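You operate a simulated robot arm through the tools that you are given. There is no shell and no other tool. Be economical: measure what you need, move in short steps, check, and stop when the job is done.

Carry out the task below with a simulated robot arm. There is one attempt and no reset: what you move stays moved.

TASK
Fetch the label marked "32" from the top of the planning bench and set it in the white foam tray there.
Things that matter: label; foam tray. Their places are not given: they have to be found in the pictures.

It is judged by the outcome, as a careful person would: the job done as asked, and still so three seconds after it is handed in. It fails if anything else is knocked over, pushed out of place, dropped, spilled or broken.

THE ROBOT
A 6-joint arm with a two-finger parallel gripper, fixed in place. Base frame: the origin is at the foot of the arm, x ahead of it, y to its left, z up; the work surface is at about z = 0. Lengths are in m, angles in rad, forces in N, time in s.
With the tool pointing down near the work surface it reaches from about 0.14 to 0.58 m from the base axis. Its first joint turns from -1.152 to 1.152 rad. Payload 2.1 kg.
Tool frame: the origin (TCP) lies between the finger pads and is the grasp point; the fingertips stand 0.03 m ahead of it; z points along the fingers, y is the line along which they close. The gripper opens to 0.094 m. The fingers are 0.028 m wide and 0.01 m thick; the gripper's body (0.05 by 0.096 m) begins 0.055 m behind the TCP.
Orientation is that of the tool frame in the base frame, as [roll, pitch, yaw] about the fixed x, y, z axes, in that order (R = Rz(yaw) Ry(pitch) Rx(roll)). With the fingers straight down and closing along the base's y, the tool's x points along the base's -x, its y along +y and its z along -z.

THE INTERFACE
- The arm moves only by the tool move_arm. Its argument "steps" is one flat list of numbers, 5 for each row, row after row: the shift along the tool's x, y, z in units of 40 mm (1.0 is 40 mm), then the turn about the tool's z in units of 6 degrees (1.0 is 6 degrees), then the closure, from 0 (fully open) to 1 (shut). In form: [tx, ty, tz, spin, grip, tx, ty, tz, spin, grip, ...]. A call has 1 to 20 rows; each row shifts and turns the commanded pose from where the row before left it, along the tool's axes as they then stand. A call with a number of a shift or a turn outside -1 to 1 is refused whole. A row lasts 0.2 s, in which the tool goes at most 0.05 m and 0.15 rad; a call with a longer step from one row to the next is refused whole, and so is a gripper value outside its range. A pose out of reach is approached as far as the arm can. The call stops where the force on the tool passes 40 N (or 10 N more than at its start, if that is more) or the arm is blocked; 0.2 s more then pass. The fingers move at their own pace (about 0.072 m/s each) and stop on an object; they squeeze with about 43 N. The grip force told is the motor's: it shows also when the fingers shut on nothing. Time passes only in rows, and 0.2 s behind the last, so rows that do not move let the fingers close. It gives the time, the measured TCP pose, the force on the tool (base axes), the opening and the grip force at its end, in the units of the frame above (readings bear some noise), and new pictures: "pictures" is both (left out), scene, wrist or none.
- Cameras (640 x 400 px; columns grow to the right, rows downward): "scene" is fixed at [0.0472, -0.3766, 0.4662]; the picture's right is [0.81, -0.58, 0.00], its down [-0.42, -0.59, -0.69] and it looks along [0.40, 0.56, -0.73] (base axes); focal length 214 px, centre (320, 200). "wrist" rides on the gripper at [-0.037, 0, -0.058] in the tool frame; the picture's right is [0.00, -1.00, 0.00], its down [0.97, 0.00, -0.24] and it looks along [0.24, 0.00, 0.97] (tool axes); focal length 218 px, centre (320, 200).
- point_at(camera, pixels): there is no depth. For up to 12 entries [column, row, z] of the newest picture of that camera ("zoom" is the newest enlarged one), the place [x, y] in the base frame at which the ray of that pixel passes the height z, good to about 0.002 m. No time passes.
- close_up(camera, box): a new picture of the part [left, top, right, bottom] of that camera's present view, enlarged. No time passes.
- hand_in(): hands the job in; it is judged then, once.

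Work in short steps. Measure before you move; look again where a grasp or a placing could have gone wrong, and mend it. You have 60 turns and 120 pictures in all, the two below and enlarged ones among them. Open the gripper and draw the arm clear of the work before you hand the job in, unless the task says otherwise; then end with one line.

The tools are called after "Request:" as name(argument=value, ...) on one line, values as JSON. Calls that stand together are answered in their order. move_arm: Moves the arm, as the interface text tells. Its arguments: {"type":"object","properties":{"steps":{"type":"array"},"pictures":{"type":"string","enum":["both","scene","wrist","none"]}},"required":["steps"]} The other tools are called the same way: point_at (camera, pixels) gives the place at which the rays of pixels pass given heights; close_up (camera, box) takes an enlarged picture of a part of a camera's view; hand_in () hands the job in.

At the start:

```text
time: 0.0
eef_pos: [0.3126, 0.0133, 0.2993]
tcp_rot: [-3.141, 0.001, 3.141]
wrist_force: [-0.7, -1.0, 0.7]
grip_width: 0.0939
grasp_force: 0.1
```

scene: 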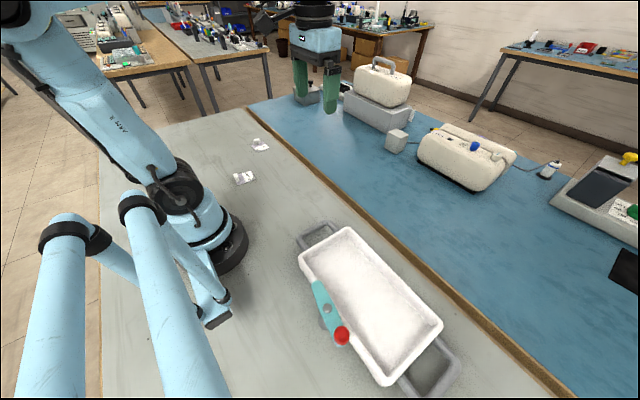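
wrist: 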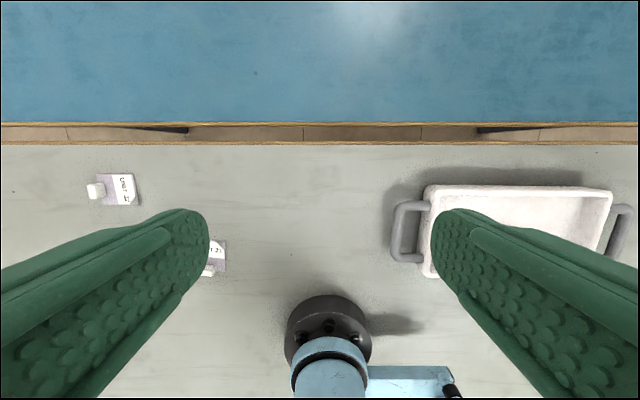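

Two small labels are visible, near scene (243,178) and (260,145). I take enlarged views of them to read the marks.

Request:
close_up(camera="scene", box=[220, 130, 284, 190])

Request:
close_up(camera="wrist", box=[70, 150, 250, 290])

Request:
close_up(camera="scene", box=[280, 200, 480, 400])

Request:
point_at(camera="scene", pixels=[[243, 178, 0.0], [260, 145, 0.0], [346, 228, 0.04], [441, 322, 0.04], [388, 385, 0.04], [299, 255, 0.04], [342, 335, 0.06], [318, 285, 0.06]])

```text
6.67 times, centred on (252, 160) of scene
```

zoom: 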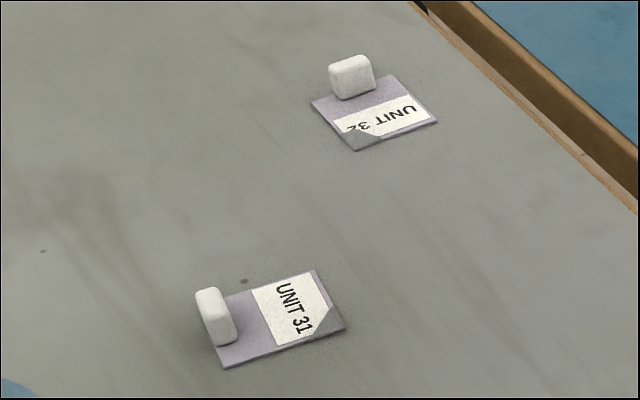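

```text
2.86 times, centred on (160, 220) of wrist
```

zoom: 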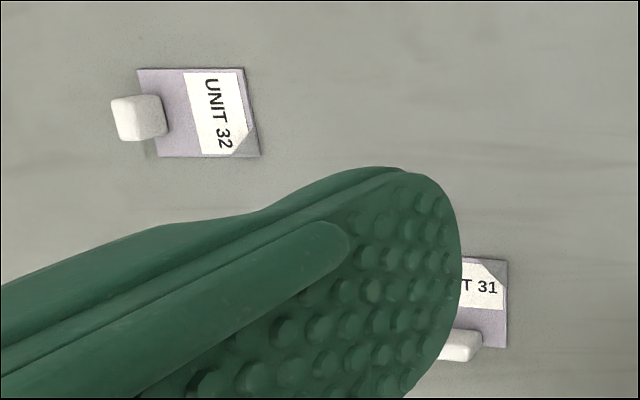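

```text
2.00 times, centred on (380, 300) of scene
```

zoom: 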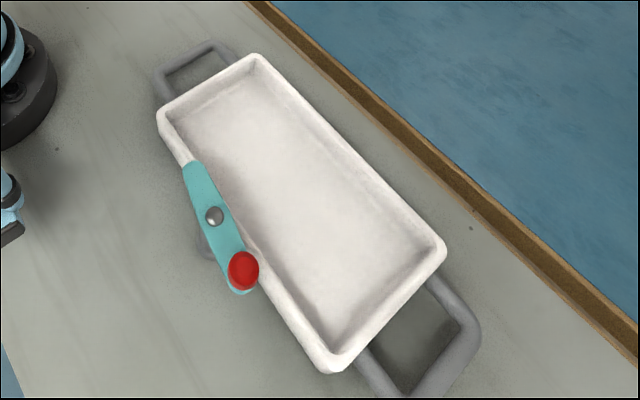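

```text
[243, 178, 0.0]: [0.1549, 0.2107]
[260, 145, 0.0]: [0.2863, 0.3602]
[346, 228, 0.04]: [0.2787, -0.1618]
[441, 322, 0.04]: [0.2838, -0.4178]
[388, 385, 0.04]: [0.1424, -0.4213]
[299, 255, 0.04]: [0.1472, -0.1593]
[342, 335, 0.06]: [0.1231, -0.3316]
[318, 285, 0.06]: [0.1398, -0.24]
```

Label "32" is the far one at about (0.286, 0.36), with an upright white block on its outer edge to grip. I move over it at height to measure it with the wrist camera.

Request:
move_arm(steps=[0, 1, 0, 0, 0, 0, 1, 0, 0, 0, 0, 1, 0, 0, 0, 0, 1, 0, 0, 0, 0, 1, 0, 0, 0, 0, 1, 0, 0, 0, 0, 1, 0, 0, 0, 0, 1, 0, 0, 0, 0.3, 0.5, 0.8, 0, 0, 0.3, 0, 0.8, 0, 0, 0, 0, 0.8, 0, 0])

```text
time: 2.4
eef_pos: [0.2871, 0.3512, 0.2021]
tcp_rot: [3.141, -0.002, -3.141]
wrist_force: [0.2, -0.1, 0.5]
grip_width: 0.094
grasp_force: 0.0
```

scene: 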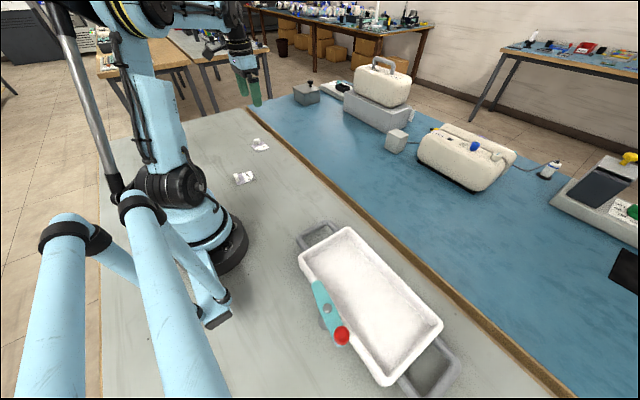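
wrist: 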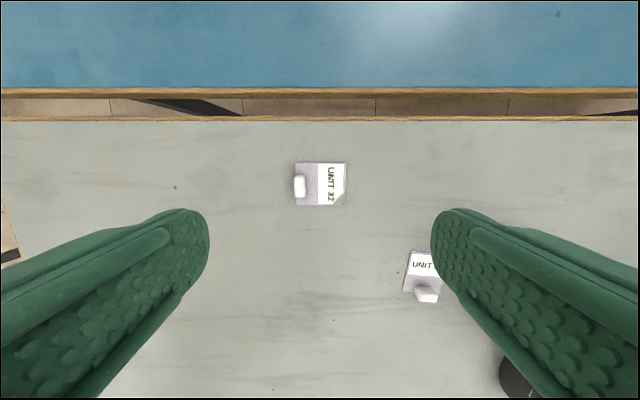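

Request:
close_up(camera="wrist", box=[280, 150, 360, 220])

Request:
point_at(camera="wrist", pixels=[[300, 187, 0.018], [300, 187, 0.01], [295, 164, 0], [345, 163, 0], [343, 205, 0], [297, 206, 0], [295, 187, 0.02], [305, 187, 0.02], [300, 175, 0.02], [300, 198, 0.02]])

Request:
close_up(camera="scene", box=[240, 130, 280, 155])

```text
5.71 times, centred on (320, 185) of wrist
```

zoom: 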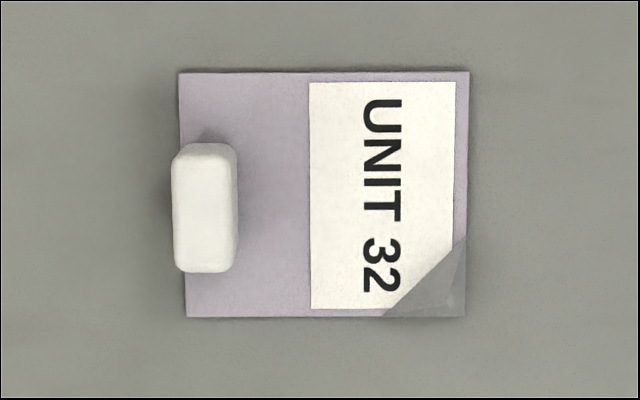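

```text
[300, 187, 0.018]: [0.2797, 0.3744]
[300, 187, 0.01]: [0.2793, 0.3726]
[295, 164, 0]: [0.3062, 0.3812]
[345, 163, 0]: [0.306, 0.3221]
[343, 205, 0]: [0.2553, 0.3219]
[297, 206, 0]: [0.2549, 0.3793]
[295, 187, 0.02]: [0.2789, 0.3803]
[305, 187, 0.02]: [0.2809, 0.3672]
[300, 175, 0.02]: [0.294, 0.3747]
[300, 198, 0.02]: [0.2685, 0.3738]
```

```text
16.00 times, centred on (260, 142) of scene
```

zoom: 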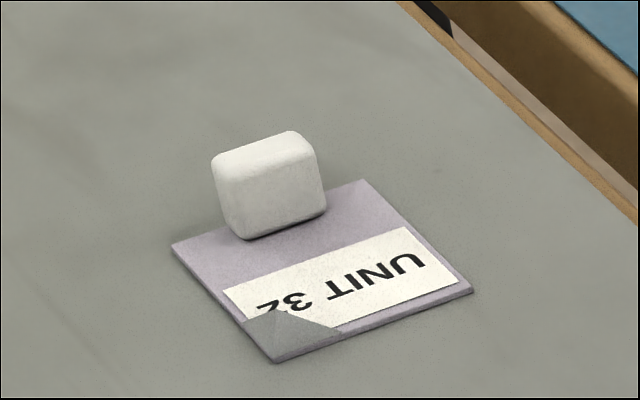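

The block is about 10 mm thick along y, centred near (0.279, 0.373), with its top at about z = 0.03. I centre over it and go down part way.

Request:
move_arm(steps=[0.2, 0.55, 0, 0, 0, 0, 0, 0.8, 0, 0, 0, 0, 0.8, 0, 0.3, 0, 0, 0.8, 0, 0.4, 0, 0, 0, 0, 0.4])

```text
time: 3.6
eef_pos: [0.2813, 0.3751, 0.1076]
tcp_rot: [-3.142, -0.001, -3.141]
wrist_force: [0.1, -1.4, 0.1]
grip_width: 0.0565
grasp_force: 0.1
```

scene: 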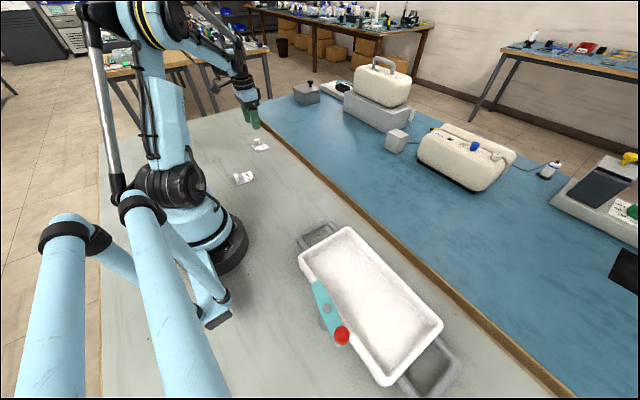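
wrist: 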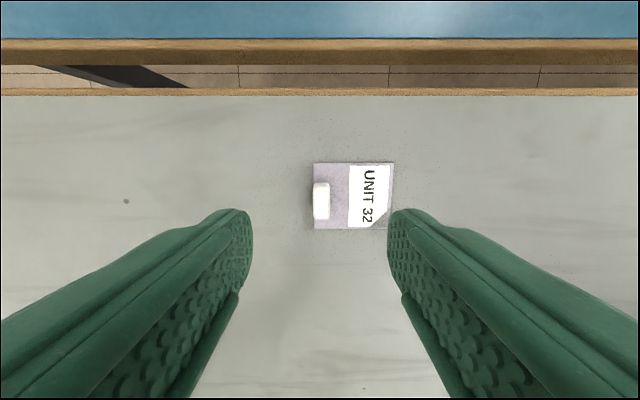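

The block is centred at column 321. I check its x at plausible heights.

Request:
point_at(camera="wrist", pixels=[[321, 183, 0.025], [321, 219, 0.025], [313, 201, 0.025], [329, 201, 0.025], [354, 163, 0], [354, 229, 0]])

Request:
close_up(camera="wrist", box=[300, 150, 400, 240])

```text
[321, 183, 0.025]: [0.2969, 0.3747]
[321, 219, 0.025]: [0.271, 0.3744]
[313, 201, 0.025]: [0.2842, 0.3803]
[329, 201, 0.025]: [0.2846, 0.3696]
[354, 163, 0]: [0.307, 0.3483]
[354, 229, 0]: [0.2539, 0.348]
```

```text
4.44 times, centred on (350, 195) of wrist
```

zoom: 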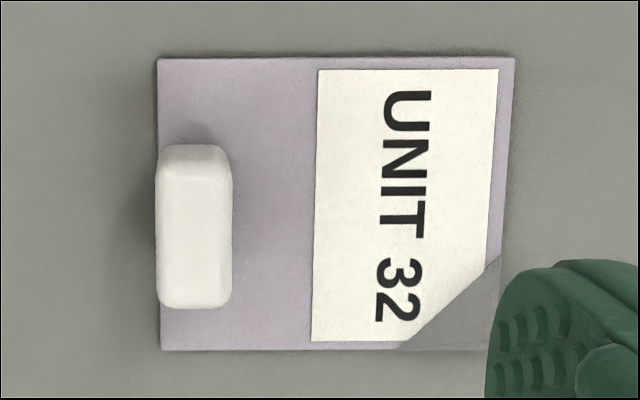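

Block centre is about (0.281, 0.375), directly under the TCP. I descend to TCP z about 0.038.

Request:
move_arm(steps=[0, 0, 0.8, 0, 0.4, 0, 0, 0.6, 0, 0.4, 0, 0, 0.34, 0, 0.4, 0, 0, 0, 0, 0.4])

```text
time: 4.6
eef_pos: [0.279, 0.3751, 0.0376]
tcp_rot: [-3.142, 0.0, -3.141]
wrist_force: [0.4, -0.9, 0.3]
grip_width: 0.0564
grasp_force: 0.1
```

scene: 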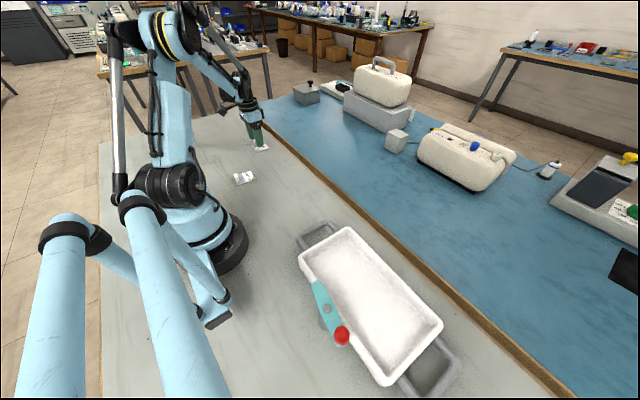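
wrist: 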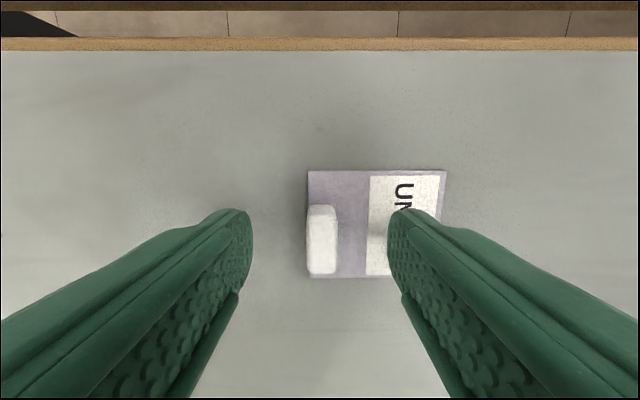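

The fingers straddle the block, with no contact force. I close and lift slightly.

Request:
move_arm(steps=[0, 0, 0, 0, 1, 0, 0, 0, 0, 1, 0, 0, 0, 0, 1, 0, 0, 0, 0, 1, 0, 0, 0, 0, 1, 0, 0, -0.4, 0, 1, 0, 0, -0.6, 0, 1, 0, 0, 0, 0, 1])

```text
time: 6.4
eef_pos: [0.2808, 0.3742, 0.0799]
tcp_rot: [3.14, 0.002, 3.139]
wrist_force: [-0.5, -0.3, 0.4]
grip_width: 0.0099
grasp_force: 43.1
```

scene: 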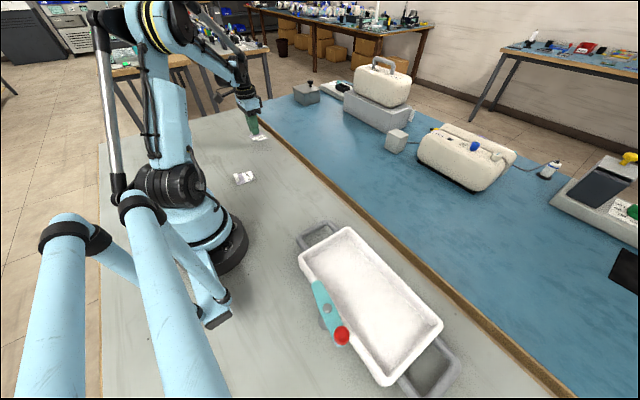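
wrist: 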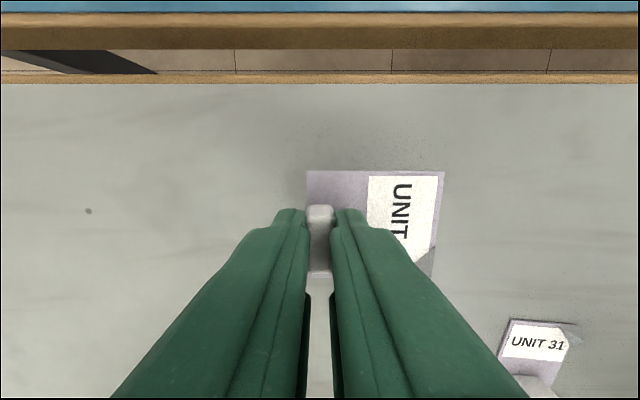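

Grip holds at 9.9 mm and the label rose with the gripper. I lift to about 0.2 and cross over to the tray.

Request:
move_arm(steps=[0, 0, -1, 0, 1, 0, 0, -1, 0, 1, 0, 0, -1, 0, 1, 0, -0.5, 0, 0, 1, 0, -1, 0, 0, 1, 0, -1, 0, 0, 1, 0, -1, 0, 0, 1, 0, -1, 0, 0, 1, 0, -1, 0, 0, 1, 0, -1, 0, 0, 1, 0, -1, 0, 0, 1, 0, -1, 0, 0, 1, 0, -1, 0, 0, 1, 0, -1, 0, 0, 1, 0, -1, 0, 0, 1, 0, -1, 0, 0, 1, 0, -1, 0, 0, 1, 0, -0.5, 0, 0, 1, 0, 0, 0, 0, 1])

```text
time: 10.4
eef_pos: [0.2805, -0.185, 0.1958]
tcp_rot: [-3.141, 0.001, 3.141]
wrist_force: [-0.3, -0.4, -0.1]
grip_width: 0.0097
grasp_force: 43.2
```

scene: 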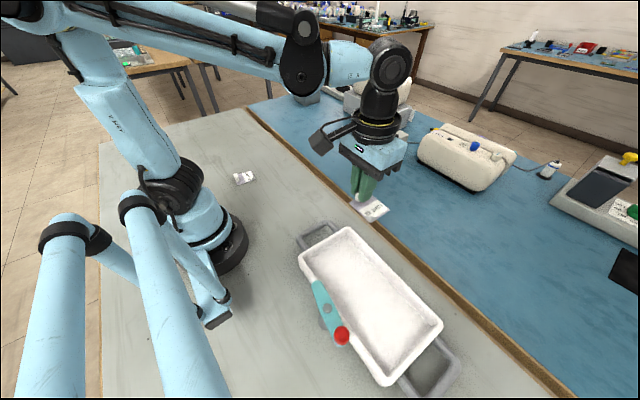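
wrist: 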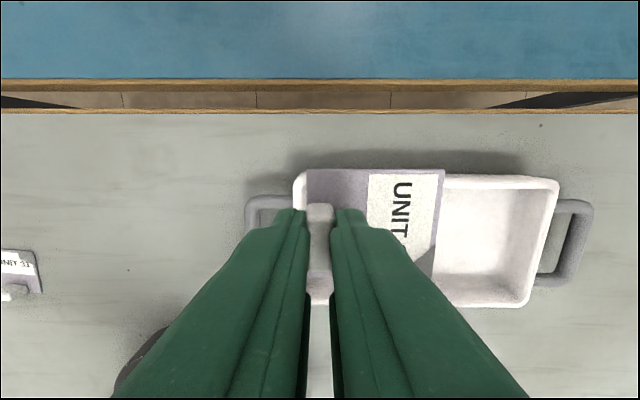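

I triangulate the tray rim and floor from the wrist picture: rim corners near (295,175), (559,180), (528,307). I also look for the teal lever.

Request:
point_at(camera="wrist", pixels=[[295, 175, 0.04], [559, 180, 0.04], [528, 307, 0.04], [295, 175, 0.06], [559, 180, 0.06], [528, 307, 0.06], [528, 190, 0.01], [512, 300, 0.04]])

Request:
close_up(camera="wrist", box=[400, 160, 640, 400])

Request:
point_at(camera="scene", pixels=[[346, 228, 0.05], [441, 322, 0.05], [388, 385, 0.05], [299, 255, 0.05], [346, 228, 0.06], [441, 322, 0.06], [388, 385, 0.06], [342, 335, 0.02], [318, 285, 0.02], [342, 335, 0.09], [318, 285, 0.09]])

```text
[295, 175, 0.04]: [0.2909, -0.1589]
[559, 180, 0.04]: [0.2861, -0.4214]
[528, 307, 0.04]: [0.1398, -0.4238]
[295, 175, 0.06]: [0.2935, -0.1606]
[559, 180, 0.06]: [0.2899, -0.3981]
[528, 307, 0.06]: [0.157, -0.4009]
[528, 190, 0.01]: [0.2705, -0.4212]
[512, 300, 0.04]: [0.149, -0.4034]
```

```text
1.67 times, centred on (520, 280) of wrist
```

zoom: 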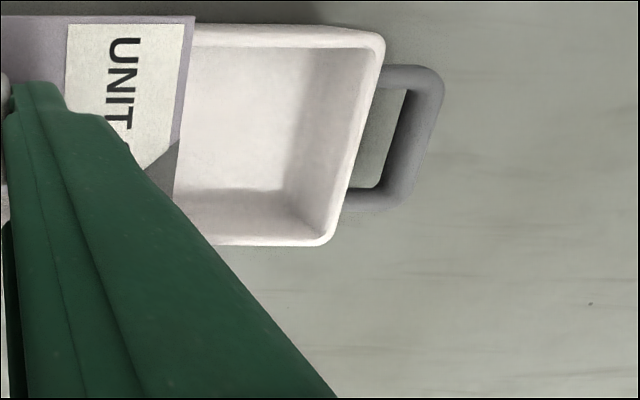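

```text
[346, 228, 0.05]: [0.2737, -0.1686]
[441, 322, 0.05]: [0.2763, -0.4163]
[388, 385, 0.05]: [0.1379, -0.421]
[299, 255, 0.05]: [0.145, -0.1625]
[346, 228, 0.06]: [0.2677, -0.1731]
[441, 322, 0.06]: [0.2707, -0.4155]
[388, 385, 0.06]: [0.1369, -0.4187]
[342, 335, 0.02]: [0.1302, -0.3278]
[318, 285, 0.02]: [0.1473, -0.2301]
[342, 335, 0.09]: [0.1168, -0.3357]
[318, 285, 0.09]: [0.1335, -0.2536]
```

The rim is at z ≈ 0.04, spanning x 0.142–0.285 and y −0.16 to −0.42. The teal lever is hidden behind the fingers, so I step back in y and look at it.

Request:
move_arm(steps=[0, 1, 0, 0, 1, 0, 1, 0, 0, 1, 0, 1, 0, 0, 1, 0, 0, 0, 0, 1], pictures="wrist")

```text
time: 11.4
eef_pos: [0.2804, -0.0643, 0.1968]
tcp_rot: [3.141, 0.0, -3.14]
wrist_force: [-0.2, 0.4, -0.1]
grip_width: 0.0098
grasp_force: 43.3
```

wrist: 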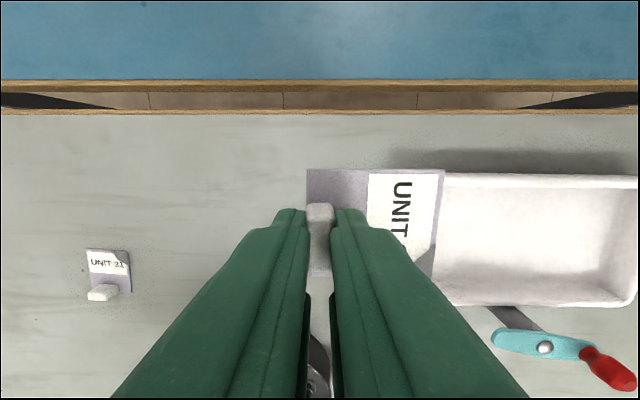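

The lever's screw is at wrist (545,348) and scene (327,309). I triangulate its height.

Request:
point_at(camera="wrist", pixels=[[545, 348, 0.02], [545, 348, 0.05], [545, 348, 0.08], [545, 348, 0.11], [625, 380, 0.05], [625, 380, 0.08]])

Request:
point_at(camera="scene", pixels=[[327, 309, 0.02], [327, 309, 0.05], [327, 309, 0.08], [327, 309, 0.11], [342, 335, 0.05], [342, 335, 0.08]])

```text
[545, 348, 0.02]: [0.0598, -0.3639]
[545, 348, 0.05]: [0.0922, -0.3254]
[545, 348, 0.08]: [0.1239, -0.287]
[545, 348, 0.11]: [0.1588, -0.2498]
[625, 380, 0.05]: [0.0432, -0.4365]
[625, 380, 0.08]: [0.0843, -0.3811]
```

```text
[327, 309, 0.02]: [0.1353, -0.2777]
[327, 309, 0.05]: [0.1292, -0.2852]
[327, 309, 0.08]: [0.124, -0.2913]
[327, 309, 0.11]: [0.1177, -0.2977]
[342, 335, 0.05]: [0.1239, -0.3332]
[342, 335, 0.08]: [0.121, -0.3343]
```

The lever stands at about (0.124, −0.289, 0.08), on the near side of the tray. Placing at x ≈ 0.222, y ≈ −0.25 leaves about 6 cm clear of it, so I move there and lower part way.

Request:
move_arm(steps=[0, -1, 0, 0, 1, 0, -1, 0, 0, 1, 0, -1, 0, 0, 1, 0, -1, 0, 0, 1, 0.5, -0.65, 0, 0, 1, 0.96, 0, 0, 0, 1, 0, 0, 0.8, 0, 1, 0, 0, 0.8, 0, 1, 0, 0, 0.8, 0, 1, 0, 0, 0, 0, 1])

```text
time: 13.6
eef_pos: [0.2222, -0.2516, 0.1022]
tcp_rot: [-3.141, 0.0, -3.142]
wrist_force: [0.4, 0.0, -0.3]
grip_width: 0.0098
grasp_force: 42.3
```

scene: 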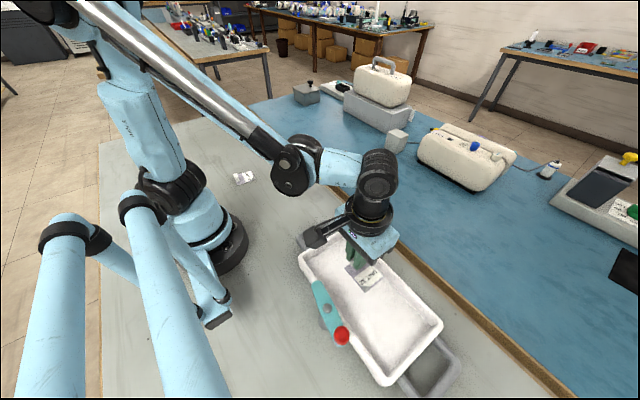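
wrist: 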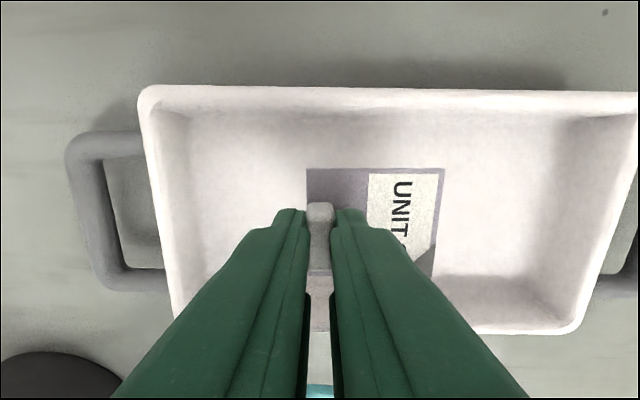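

The label hangs well inside the tray and clear of all walls. I lower it to just above the floor.

Request:
move_arm(steps=[0, 0, 0.6, 0, 1, 0, 0, 0.5, 0, 1, 0, 0, 0.1, 0, 1, 0, 0, 0, 0, 1])

```text
time: 14.6
eef_pos: [0.2241, -0.2517, 0.0531]
tcp_rot: [3.141, 0.0, 3.141]
wrist_force: [0.6, -1.0, -0.4]
grip_width: 0.0099
grasp_force: 43.3
```

scene: 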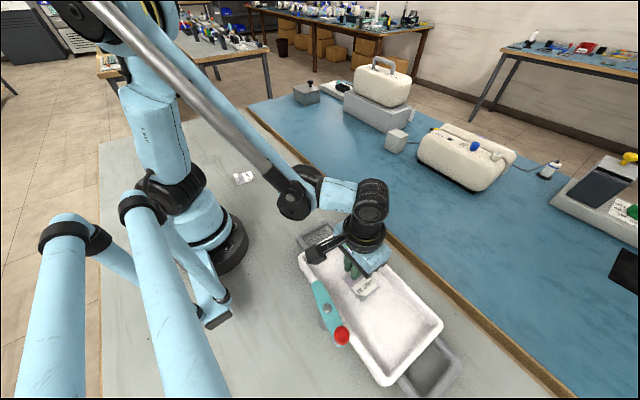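
wrist: 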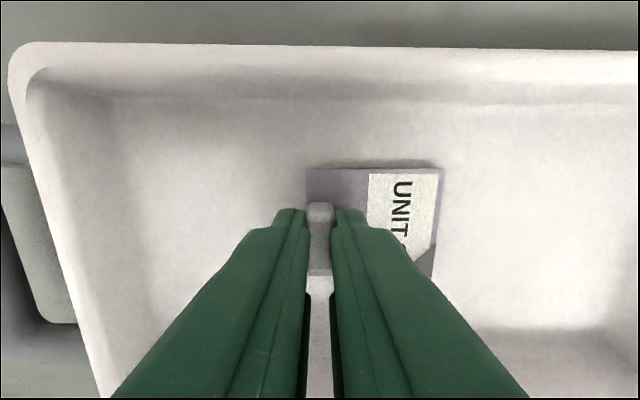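

Request:
close_up(camera="scene", box=[290, 215, 420, 300])

Request:
move_arm(steps=[0, 0, 0.1, 0, 1, 0, 0, 0, 0, 1], pictures="none")

```text
4.71 times, centred on (355, 258) of scene
```

zoom: 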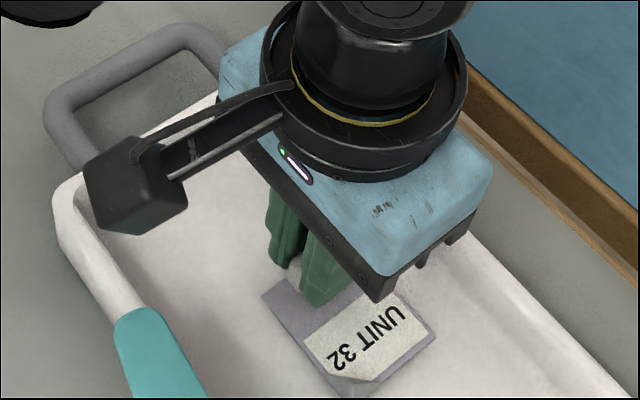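

```text
time: 15.2
eef_pos: [0.2242, -0.2511, 0.0502]
tcp_rot: [3.141, 0.0, -3.14]
wrist_force: [-0.9, -0.2, 0.9]
grip_width: 0.01
grasp_force: 42.6
```

No contact yet (force under 1 N). I lower in 2 mm steps, watching the force.

Request:
move_arm(steps=[0, 0, 0.05, 0, 1, 0, 0, 0, 0, 1], pictures="none")

Request:
move_arm(steps=[0, 0, 0.05, 0, 1, 0, 0, 0, 0, 1], pictures="wrist")

```text
time: 15.8
eef_pos: [0.223, -0.251, 0.049]
tcp_rot: [-3.141, 0.003, 3.141]
wrist_force: [0.4, 1.9, 38.7]
grip_width: 0.01
grasp_force: 43.1
```

```text
time: 16.4
eef_pos: [0.224, -0.2526, 0.0453]
tcp_rot: [-3.141, 0.0, 3.141]
wrist_force: [4.4, 1.7, 37.3]
grip_width: 0.0099
grasp_force: 43.3
```

wrist: 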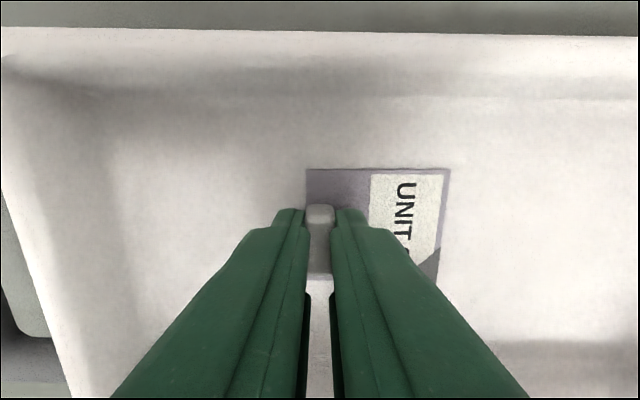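

The floor carries the label (37 N). I ease off 2 mm, then open the fingers part way.

Request:
move_arm(steps=[0, 0, -0.05, 0, 1, 0, 0, 0, 0, 1, 0, 0, 0, 0, 0.8, 0, 0, 0, 0, 0.6, 0, 0, 0, 0, 0.5, 0, 0, 0, 0, 0.5])

```text
time: 17.8
eef_pos: [0.2232, -0.2511, 0.0493]
tcp_rot: [3.141, 0.002, -3.14]
wrist_force: [1.0, 0.3, -0.2]
grip_width: 0.0469
grasp_force: 0.1
```

scene: 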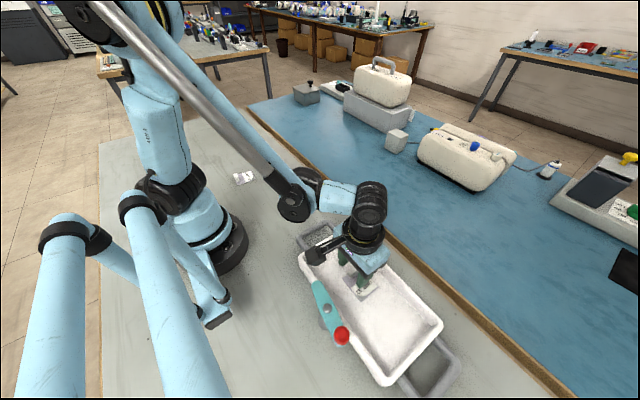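
wrist: 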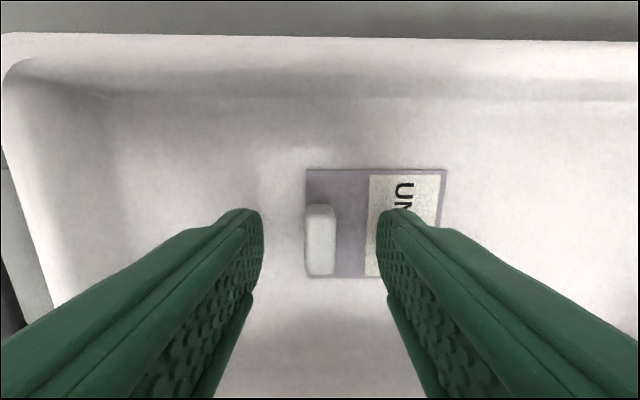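

The label lies flat on the tray floor, released. I go straight up and draw the arm away from the tray.

Request:
move_arm(steps=[0, 0, -0.5, 0, 0.5, 0, 0, -1, 0, 0.5, 0, 0, -1, 0, 0.3, 0, 0, -1, 0, 0, 0, 0, -1, 0, 0, -0.8, 0.6, 0, 0, 0, -0.8, 0.8, 0, 0, 0, 0, 1, 0, 0, 0, 0, 1, 0, 0, 0, 0, 1, 0, 0, 0, 0, 1, 0, 0, 0, 0, 1, 0, 0, 0, 0, 0, 0, 0, 0])

Request:
close_up(camera="scene", box=[280, 210, 470, 400])

```text
time: 20.6
eef_pos: [0.2863, 0.008, 0.2304]
tcp_rot: [-3.141, 0.001, -3.14]
wrist_force: [0.0, -0.6, 0.9]
grip_width: 0.094
grasp_force: 0.0
```

scene: 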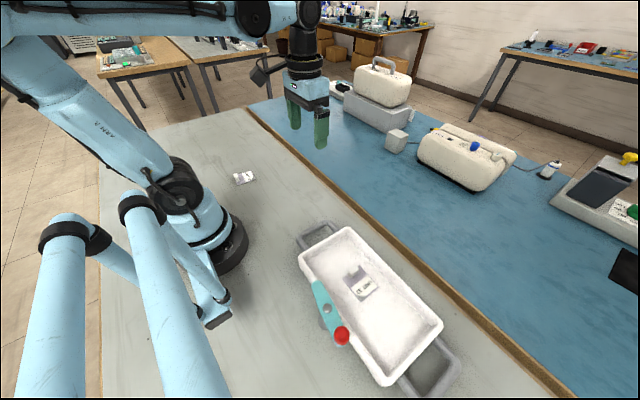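
wrist: 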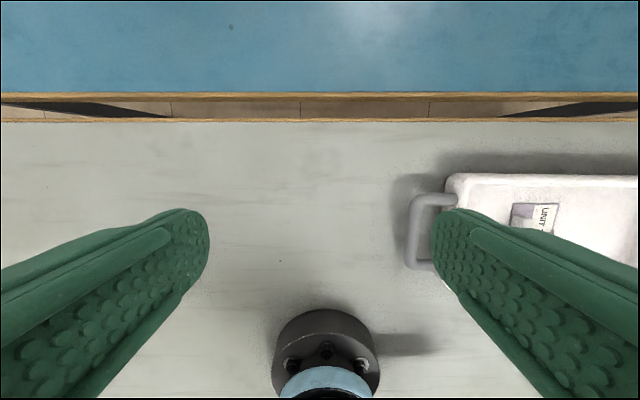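

```text
2.11 times, centred on (375, 305) of scene
```

zoom: 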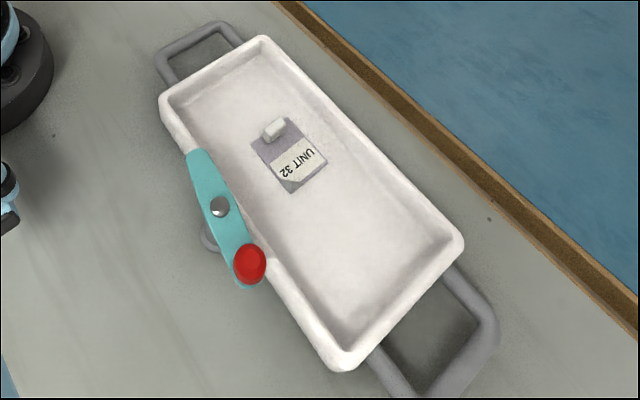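

The "UNIT 32" label lies flat in the tray. The tray, the lever and label 31 have not moved, and the arm is clear, so I hand in.

Request:
hand_in()

```text
The job is handed in.
```

The label marked "32" is lying flat in the white foam tray; nothing else was moved, and the job is handed in.
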